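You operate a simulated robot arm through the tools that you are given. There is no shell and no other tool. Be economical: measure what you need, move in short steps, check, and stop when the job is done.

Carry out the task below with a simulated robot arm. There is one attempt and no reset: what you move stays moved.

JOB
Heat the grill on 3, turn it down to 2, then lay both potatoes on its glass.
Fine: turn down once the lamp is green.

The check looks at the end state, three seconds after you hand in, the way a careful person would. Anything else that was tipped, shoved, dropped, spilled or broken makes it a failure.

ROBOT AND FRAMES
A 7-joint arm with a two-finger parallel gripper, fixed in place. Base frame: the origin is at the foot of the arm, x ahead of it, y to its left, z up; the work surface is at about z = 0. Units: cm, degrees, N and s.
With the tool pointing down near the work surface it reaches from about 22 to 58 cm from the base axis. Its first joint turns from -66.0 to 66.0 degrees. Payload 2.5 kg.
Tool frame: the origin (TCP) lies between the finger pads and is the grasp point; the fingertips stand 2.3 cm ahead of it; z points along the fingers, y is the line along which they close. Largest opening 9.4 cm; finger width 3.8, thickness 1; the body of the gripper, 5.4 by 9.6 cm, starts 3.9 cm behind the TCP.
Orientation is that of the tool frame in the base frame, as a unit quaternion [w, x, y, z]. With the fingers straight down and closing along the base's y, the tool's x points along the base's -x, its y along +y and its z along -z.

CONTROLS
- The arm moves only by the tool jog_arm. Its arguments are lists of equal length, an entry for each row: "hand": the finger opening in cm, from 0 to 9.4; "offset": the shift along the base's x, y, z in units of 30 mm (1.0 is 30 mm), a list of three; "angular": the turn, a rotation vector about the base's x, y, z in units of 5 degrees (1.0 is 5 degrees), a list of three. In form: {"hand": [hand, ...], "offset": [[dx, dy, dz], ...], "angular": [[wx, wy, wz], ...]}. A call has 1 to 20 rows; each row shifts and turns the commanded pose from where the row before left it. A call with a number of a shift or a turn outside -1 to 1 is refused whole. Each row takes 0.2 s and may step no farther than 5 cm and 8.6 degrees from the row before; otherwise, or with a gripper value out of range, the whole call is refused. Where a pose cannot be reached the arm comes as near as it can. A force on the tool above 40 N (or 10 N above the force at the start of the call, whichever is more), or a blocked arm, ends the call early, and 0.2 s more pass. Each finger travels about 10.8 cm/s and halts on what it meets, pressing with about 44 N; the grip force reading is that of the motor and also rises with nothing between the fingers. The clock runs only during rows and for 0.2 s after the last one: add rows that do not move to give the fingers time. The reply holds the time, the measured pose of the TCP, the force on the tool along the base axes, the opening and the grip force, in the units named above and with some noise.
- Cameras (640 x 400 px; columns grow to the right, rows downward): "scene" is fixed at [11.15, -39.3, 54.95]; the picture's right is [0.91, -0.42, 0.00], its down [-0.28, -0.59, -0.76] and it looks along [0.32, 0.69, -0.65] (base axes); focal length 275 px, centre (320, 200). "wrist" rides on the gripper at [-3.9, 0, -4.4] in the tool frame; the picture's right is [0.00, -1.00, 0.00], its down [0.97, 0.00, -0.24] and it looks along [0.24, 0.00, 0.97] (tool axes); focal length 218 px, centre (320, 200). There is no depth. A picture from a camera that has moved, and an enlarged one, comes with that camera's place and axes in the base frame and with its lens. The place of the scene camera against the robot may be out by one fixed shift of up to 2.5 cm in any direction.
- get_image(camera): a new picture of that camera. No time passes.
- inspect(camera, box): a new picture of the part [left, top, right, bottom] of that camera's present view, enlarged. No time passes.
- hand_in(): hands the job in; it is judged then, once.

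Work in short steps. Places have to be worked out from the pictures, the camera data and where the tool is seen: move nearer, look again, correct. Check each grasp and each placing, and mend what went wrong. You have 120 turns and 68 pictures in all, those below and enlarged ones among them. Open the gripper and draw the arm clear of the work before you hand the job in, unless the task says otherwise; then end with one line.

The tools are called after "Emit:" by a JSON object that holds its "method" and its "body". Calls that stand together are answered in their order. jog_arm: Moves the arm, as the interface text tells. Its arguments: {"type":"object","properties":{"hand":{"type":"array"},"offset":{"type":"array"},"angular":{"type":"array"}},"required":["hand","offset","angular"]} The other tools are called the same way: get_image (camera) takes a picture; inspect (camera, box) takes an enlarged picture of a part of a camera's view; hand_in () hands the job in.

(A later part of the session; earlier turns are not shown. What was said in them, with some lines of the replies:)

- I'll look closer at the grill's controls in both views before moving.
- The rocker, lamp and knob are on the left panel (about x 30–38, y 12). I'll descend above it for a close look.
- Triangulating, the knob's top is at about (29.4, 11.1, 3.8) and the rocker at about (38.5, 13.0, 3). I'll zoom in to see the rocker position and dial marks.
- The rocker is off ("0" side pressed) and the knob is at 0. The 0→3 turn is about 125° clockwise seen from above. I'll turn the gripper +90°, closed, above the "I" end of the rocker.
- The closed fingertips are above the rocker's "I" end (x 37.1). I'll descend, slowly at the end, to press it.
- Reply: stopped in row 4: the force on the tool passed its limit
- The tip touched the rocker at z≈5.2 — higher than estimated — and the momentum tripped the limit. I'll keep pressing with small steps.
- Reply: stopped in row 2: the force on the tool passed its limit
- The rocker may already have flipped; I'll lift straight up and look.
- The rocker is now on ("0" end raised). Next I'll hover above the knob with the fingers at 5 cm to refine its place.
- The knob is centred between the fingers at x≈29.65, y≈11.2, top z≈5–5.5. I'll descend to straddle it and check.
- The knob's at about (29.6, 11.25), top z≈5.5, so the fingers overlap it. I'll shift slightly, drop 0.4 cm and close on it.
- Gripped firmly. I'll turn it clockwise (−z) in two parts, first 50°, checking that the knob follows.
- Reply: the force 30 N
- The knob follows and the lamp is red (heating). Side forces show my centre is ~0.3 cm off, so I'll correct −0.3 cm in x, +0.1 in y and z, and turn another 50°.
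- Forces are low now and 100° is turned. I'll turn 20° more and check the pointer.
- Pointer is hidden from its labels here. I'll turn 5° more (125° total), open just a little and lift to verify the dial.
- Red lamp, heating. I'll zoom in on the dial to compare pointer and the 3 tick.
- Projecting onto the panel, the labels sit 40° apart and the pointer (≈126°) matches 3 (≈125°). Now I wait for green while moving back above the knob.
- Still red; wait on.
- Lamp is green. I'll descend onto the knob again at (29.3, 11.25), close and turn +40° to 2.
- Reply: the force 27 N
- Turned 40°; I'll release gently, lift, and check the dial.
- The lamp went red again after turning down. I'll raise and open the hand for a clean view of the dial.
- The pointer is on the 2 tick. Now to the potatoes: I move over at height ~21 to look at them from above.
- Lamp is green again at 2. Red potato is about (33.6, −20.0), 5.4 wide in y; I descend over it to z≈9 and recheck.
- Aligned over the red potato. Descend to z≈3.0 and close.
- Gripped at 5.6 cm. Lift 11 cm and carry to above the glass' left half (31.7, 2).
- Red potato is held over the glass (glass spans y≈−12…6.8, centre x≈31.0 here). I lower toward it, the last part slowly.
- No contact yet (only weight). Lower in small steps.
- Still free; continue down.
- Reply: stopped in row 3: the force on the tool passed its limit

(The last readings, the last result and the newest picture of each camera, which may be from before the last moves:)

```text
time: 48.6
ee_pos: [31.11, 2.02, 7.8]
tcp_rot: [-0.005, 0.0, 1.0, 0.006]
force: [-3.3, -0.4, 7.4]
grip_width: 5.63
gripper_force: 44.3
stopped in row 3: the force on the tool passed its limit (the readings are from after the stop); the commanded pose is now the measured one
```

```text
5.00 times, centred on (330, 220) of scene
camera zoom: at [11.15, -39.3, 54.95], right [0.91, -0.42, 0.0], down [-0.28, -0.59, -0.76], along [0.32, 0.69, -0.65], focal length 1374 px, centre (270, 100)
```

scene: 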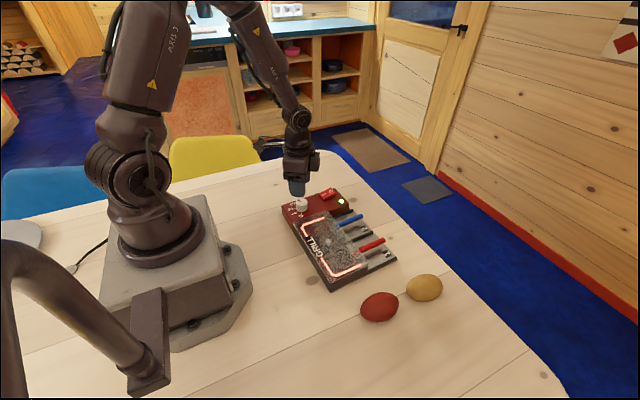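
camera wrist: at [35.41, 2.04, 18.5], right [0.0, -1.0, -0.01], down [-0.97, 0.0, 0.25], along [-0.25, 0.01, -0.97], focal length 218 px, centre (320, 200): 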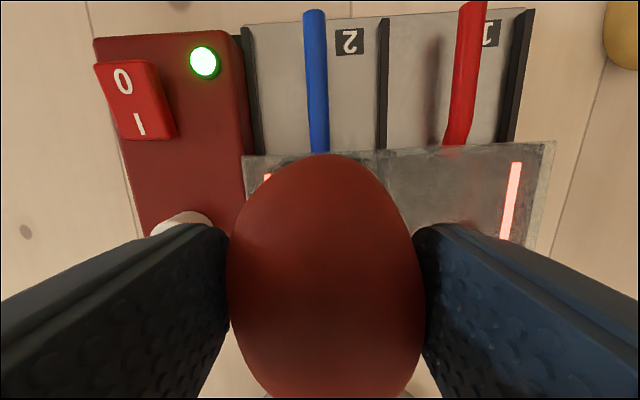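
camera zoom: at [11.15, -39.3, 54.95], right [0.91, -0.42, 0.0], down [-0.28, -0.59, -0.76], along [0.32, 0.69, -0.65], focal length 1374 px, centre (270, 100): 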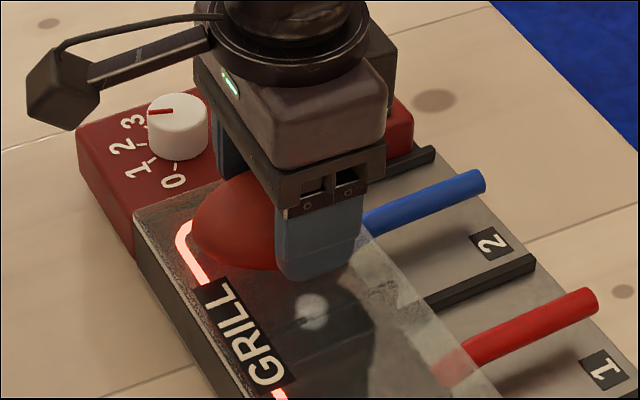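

Contact: the potato is on the glass (z≈4.8). Open slowly to 7 cm and lift straight up.

Emit:
{"method": "jog_arm", "body": {"hand": [5.4, 5.9, 6.3, 6.8, 7.2, 7.2, 7.2, 7.2, 7.2, 7.2], "offset": [[0, 0, 0.01], [0, 0, 0], [0, 0, 0], [0, 0, 0], [0, 0, 0], [0, 0, 0.3], [0, 0, 0.6], [0, 0, 0.9], [0, 0, 0.9], [0, 0, 0]], "angular": [[0, 0, 0], [0, 0, 0], [0, 0, 0], [0, 0, 0], [0, 0, 0], [0, 0, 0], [0, 0, 0], [0, 0, 0], [0, 0, 0], [0, 0, 0]]}}

Emit:
{"method": "get_image", "body": {"camera": "wrist"}}

Emit:
{"method": "inspect", "body": {"camera": "scene", "box": [270, 180, 430, 280]}}

```text
time: 50.8
ee_pos: [31.04, 2.13, 15.94]
tcp_rot: [-0.004, -0.002, 1.0, 0.006]
force: [-0.2, 0.2, 0.5]
grip_width: 7.18
gripper_force: 0.0
```

```text
28 pictures are left
camera wrist: at [35.01, 1.98, 20.36], right [0.0, -1.0, -0.01], down [-0.97, 0.0, 0.25], along [-0.25, 0.01, -0.97], focal length 218 px, centre (320, 200)
```

wrist: 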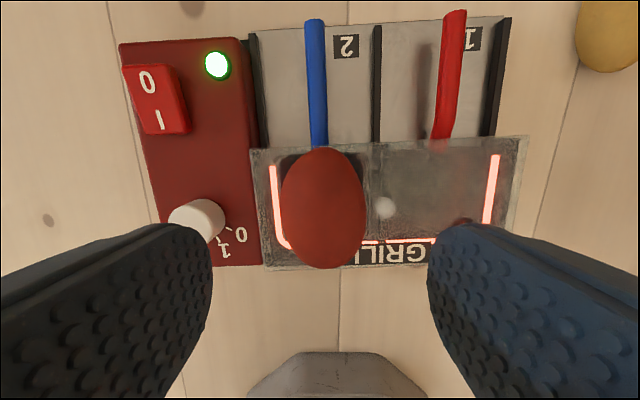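

```text
4.00 times, centred on (350, 230) of scene
camera zoom: at [11.15, -39.3, 54.95], right [0.91, -0.42, 0.0], down [-0.28, -0.59, -0.76], along [0.32, 0.69, -0.65], focal length 1100 px, centre (200, 80)
```

zoom: 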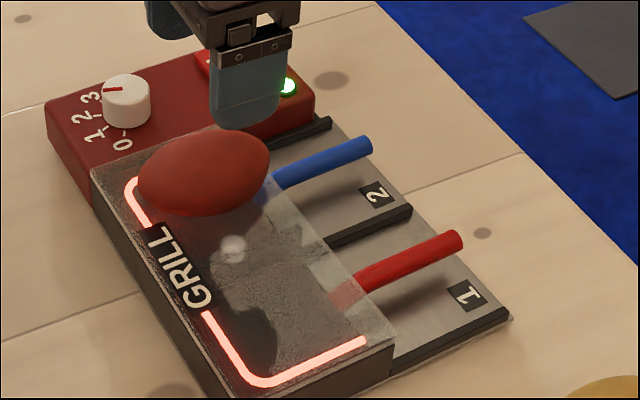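

Red potato sits stably on the glass. Now over to the yellow one at about (44.5, −20.3).

Emit:
{"method": "jog_arm", "body": {"hand": [9.4, 9.4, 9.4, 9.4, 9.4, 9.4, 9.4, 9.4, 9.4, 9.4, 9.4, 9.4], "offset": [[0.5, -0.83, 0.2], [0.5, -0.83, 0], [0.5, -0.83, 0], [0.5, -0.83, 0], [0.5, -0.83, 0], [0.5, -0.83, 0], [0.5, -0.83, 0], [0.5, -0.83, 0], [0.48, -0.83, 0], [0, 0, -0.8], [0, 0, -0.8], [0, 0, 0]], "angular": [[0, 0, 0], [0, 0, 0], [0, 0, 0], [0, 0, 0], [0, 0, 0], [0, 0, 0], [0, 0, 0], [0, 0, 0], [0, 0, 0], [0, 0, 0], [0, 0, 0], [0, 0, 0]]}}

Emit:
{"method": "get_image", "body": {"camera": "wrist"}}

```text
time: 53.4
ee_pos: [44.57, -20.34, 11.59]
tcp_rot: [-0.004, -0.001, 1.0, 0.005]
force: [0.5, -0.4, 0.9]
grip_width: 9.42
gripper_force: 0.0
```

```text
26 pictures are left
camera wrist: at [48.52, -20.41, 16.03], right [0.0, -1.0, -0.01], down [-0.97, 0.0, 0.25], along [-0.25, 0.01, -0.97], focal length 218 px, centre (320, 200)
```

wrist: 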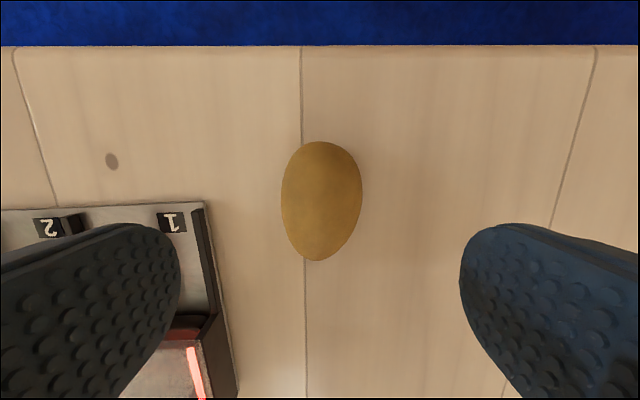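

Yellow centre is about (45.0, −20.4). Shift slightly, narrow to 8.2 for margin to the grill edge, descend and close.

Emit:
{"method": "jog_arm", "body": {"hand": [8.2, 8.2, 8.2, 8.2, 8.2, 8.2, 7, 6, 5.2, 4.5, 4.4, 4.4], "offset": [[0.12, -0.02, -0.6], [0, 0, -0.7], [0, 0, -0.7], [0, 0, -0.5], [0, 0, -0.33], [0, 0, 0], [0, 0, 0], [0, 0, 0], [0, 0, 0], [0, 0, 0], [0, 0, 0], [0, 0, 0]], "angular": [[0, 0, 0], [0, 0, 0], [0, 0, 0], [0, 0, 0], [0, 0, 0], [0, 0, 0], [0, 0, 0], [0, 0, 0], [0, 0, 0], [0, 0, 0], [0, 0, 0], [0, 0, 0]]}}

Emit:
{"method": "get_image", "body": {"camera": "wrist"}}

```text
time: 56.0
ee_pos: [44.87, -20.51, 3.17]
tcp_rot: [-0.003, -0.001, 1.0, 0.005]
force: [1.0, 0.9, -0.6]
grip_width: 5.66
gripper_force: 43.8
```

```text
25 pictures are left
camera wrist: at [48.87, -20.58, 7.64], right [0.0, -1.0, -0.01], down [-0.97, 0.0, 0.25], along [-0.25, 0.01, -0.97], focal length 218 px, centre (320, 200)
```

wrist: 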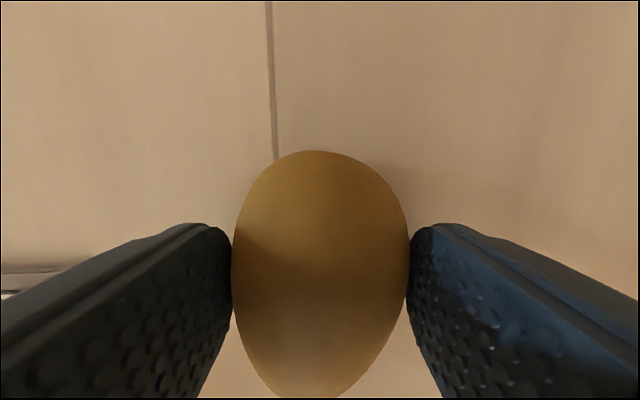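

Gripped. Lift 11 cm and carry to above the right half of the glass (31.5, −7.3).

Emit:
{"method": "jog_arm", "body": {"hand": [4.4, 4.4, 4.4, 4.4, 4.4, 4.4, 4.4, 4.4, 4.4, 4.4, 4.4, 4.4], "offset": [[0, 0, 0.5], [0, 0, 0.8], [0, 0, 0.8], [0, 0, 0.8], [0, 0, 0.8], [-0.74, 0.73, 0], [-0.74, 0.73, 0], [-0.74, 0.73, 0], [-0.74, 0.73, 0], [-0.74, 0.73, 0], [-0.74, 0.73, 0], [0, 0, 0]], "angular": [[0, 0, 0], [0, 0, 0], [0, 0, 0], [0, 0, 0], [0, 0, 0], [0, 0, 0], [0, 0, 0], [0, 0, 0], [0, 0, 0], [0, 0, 0], [0, 0, 0], [0, 0, 0]]}}

Emit:
{"method": "get_image", "body": {"camera": "wrist"}}

Emit:
{"method": "inspect", "body": {"camera": "scene", "box": [270, 170, 430, 300]}}

```text
time: 58.6
ee_pos: [31.51, -7.25, 14.29]
tcp_rot: [-0.004, -0.001, 1.0, 0.006]
force: [0.8, 0.6, -0.3]
grip_width: 5.65
gripper_force: 43.8
```

```text
24 pictures are left
camera wrist: at [35.4, -7.33, 18.65], right [0.0, -1.0, -0.01], down [-0.97, 0.0, 0.25], along [-0.25, 0.01, -0.97], focal length 218 px, centre (320, 200)
```

wrist: 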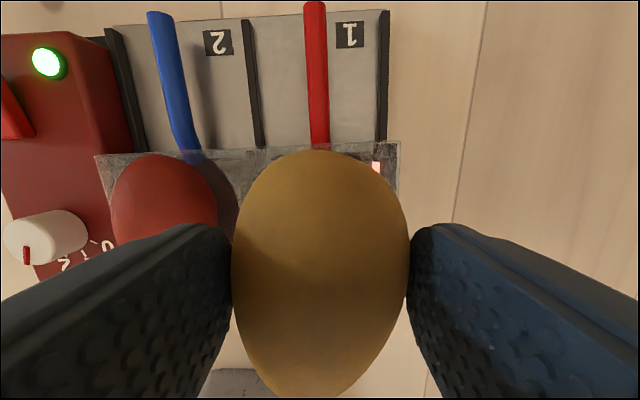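

```text
3.08 times, centred on (350, 235) of scene
camera zoom: at [11.15, -39.3, 54.95], right [0.91, -0.42, 0.0], down [-0.28, -0.59, -0.76], along [0.32, 0.69, -0.65], focal length 846 px, centre (228, 92)
```

zoom: 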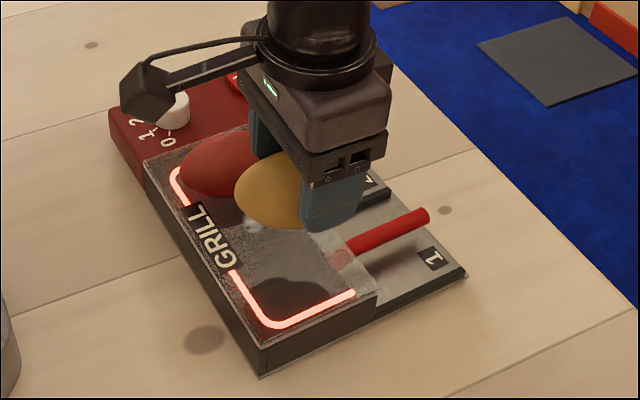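

Clear of the red potato. Lower to just above contact (expected TCP z≈8.0), then in fine steps until the force rises.

Emit:
{"method": "jog_arm", "body": {"hand": [4.4, 4.4, 4.4, 4.4, 4.4, 4.4, 4.4, 4.4, 4.4, 4.4, 4.4, 4.4, 4.4], "offset": [[0, 0, -0.7], [0, 0, -0.6], [0, 0, -0.4], [0, 0, -0.15], [0, 0, -0.1], [0, 0, -0.03], [0, 0, -0.03], [0, 0, -0.03], [0, 0, -0.03], [0, 0, -0.02], [0, 0, -0.02], [0, 0, -0.02], [0, 0, 0]], "angular": [[0, 0, 0], [0, 0, 0], [0, 0, 0], [0, 0, 0], [0, 0, 0], [0, 0, 0], [0, 0, 0], [0, 0, 0], [0, 0, 0], [0, 0, 0], [0, 0, 0], [0, 0, 0], [0, 0, 0]]}}

```text
time: 61.3
ee_pos: [31.51, -7.41, 7.93]
tcp_rot: [-0.004, -0.001, 1.0, 0.006]
force: [-2.1, -0.5, 7.8]
grip_width: 5.61
gripper_force: 43.9
stopped in row 13: the force on the tool passed its limit (the readings are from after the stop); the commanded pose is now the measured one
```

Contact at z 7.93 as expected. Open to 7.4 slowly and lift straight up.

Emit:
{"method": "jog_arm", "body": {"hand": [5.4, 5.9, 6.3, 6.8, 7.2, 7.2, 7.2, 7.2, 7.2, 7.2, 7.2], "offset": [[0, 0, 0.01], [0, 0, 0], [0, 0, 0], [0, 0, 0], [0, 0, 0], [0, 0, 0.3], [0, 0, 0.6], [0, 0, 0.9], [0, 0, 0.9], [0, 0, 0.9], [0, 0, 0]], "angular": [[0, 0, 0], [0, 0, 0], [0, 0, 0], [0, 0, 0], [0, 0, 0], [0, 0, 0], [0, 0, 0], [0, 0, 0], [0, 0, 0], [0, 0, 0], [0, 0, 0]]}}

Emit:
{"method": "get_image", "body": {"camera": "wrist"}}

Emit:
{"method": "inspect", "body": {"camera": "scene", "box": [270, 170, 430, 300]}}

```text
time: 63.7
ee_pos: [31.52, -7.24, 18.73]
tcp_rot: [-0.005, -0.001, 1.0, 0.005]
force: [0.2, 0.1, -0.5]
grip_width: 7.22
gripper_force: 0.1
```

```text
22 pictures are left
camera wrist: at [35.49, -7.32, 23.07], right [0.0, -1.0, -0.01], down [-0.97, 0.0, 0.25], along [-0.25, 0.01, -0.97], focal length 218 px, centre (320, 200)
```

wrist: 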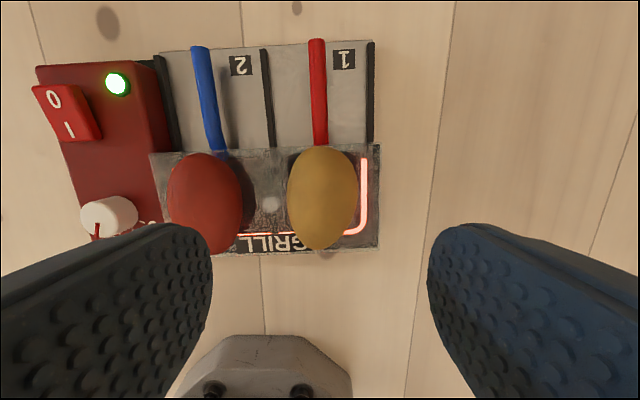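

```text
3.08 times, centred on (350, 235) of scene
camera zoom: at [11.15, -39.3, 54.95], right [0.91, -0.42, 0.0], down [-0.28, -0.59, -0.76], along [0.32, 0.69, -0.65], focal length 846 px, centre (228, 92)
```

zoom: 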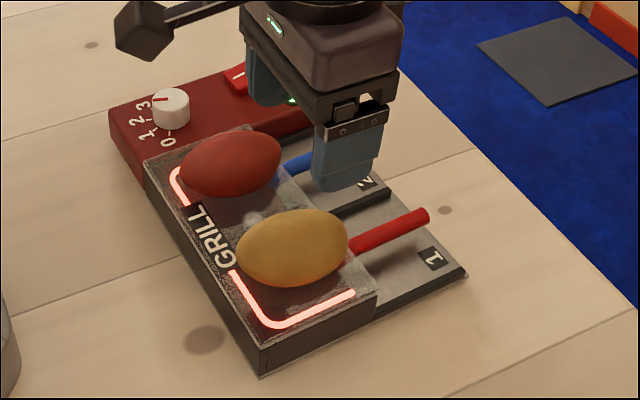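

Both potatoes rest on the glass, dial at 2, lamp green. I draw the arm up and clear, then take a last look.

Emit:
{"method": "jog_arm", "body": {"hand": [9.4, 9.4, 9.4, 9.4, 9.4, 9.4, 9.4, 9.4], "offset": [[0, 0, 0.8], [0, 0, 0.8], [0, 0, 0.8], [0, -0.9, 0.5], [0, -0.9, 0], [0, -0.9, 0], [0, -0.9, 0], [0, 0, 0]], "angular": [[0, 0, 0], [0, 0, 0], [0, 0, 0], [0, 0, 0], [0, 0, 0], [0, 0, 0], [0, 0, 0], [0, 0, 0]]}}

Emit:
{"method": "inspect", "body": {"camera": "scene", "box": [270, 170, 430, 300]}}

Emit:
{"method": "get_image", "body": {"camera": "wrist"}}

```text
time: 65.5
ee_pos: [31.58, -18.06, 27.64]
tcp_rot: [-0.004, -0.001, 1.0, 0.005]
force: [0.5, -0.4, 0.3]
grip_width: 9.39
gripper_force: 0.0
```

```text
3.08 times, centred on (350, 235) of scene
camera zoom: at [11.15, -39.3, 54.95], right [0.91, -0.42, 0.0], down [-0.28, -0.59, -0.76], along [0.32, 0.69, -0.65], focal length 846 px, centre (228, 92)
```

zoom: 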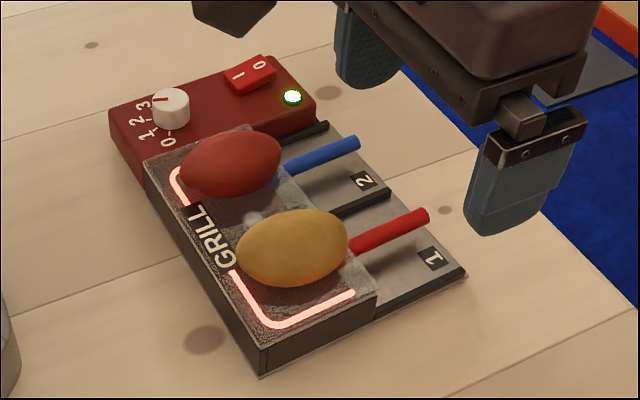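

```text
19 pictures are left
camera wrist: at [35.56, -18.07, 31.94], right [0.0, -1.0, -0.01], down [-0.97, 0.0, 0.25], along [-0.25, 0.01, -0.97], focal length 218 px, centre (320, 200)
```

wrist: 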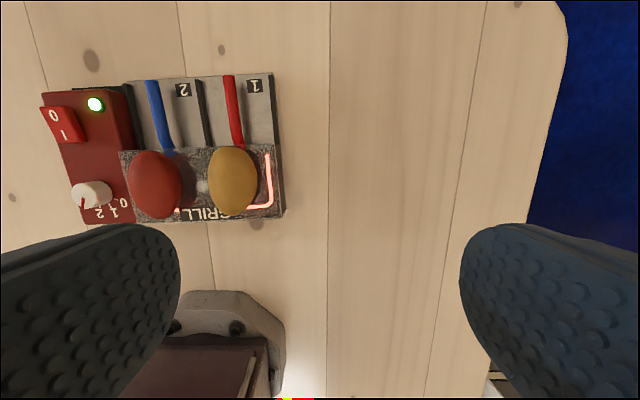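

Everything is in place and stable, and the arm is clear, so I hand in.

Emit:
{"method": "hand_in", "body": {}}

```text
The job is handed in.
```

The grill was heated on 3 until the lamp turned green, then turned down to 2, and both potatoes are lying on the glass; turning the knob nudged the grill by roughly 2 mm.
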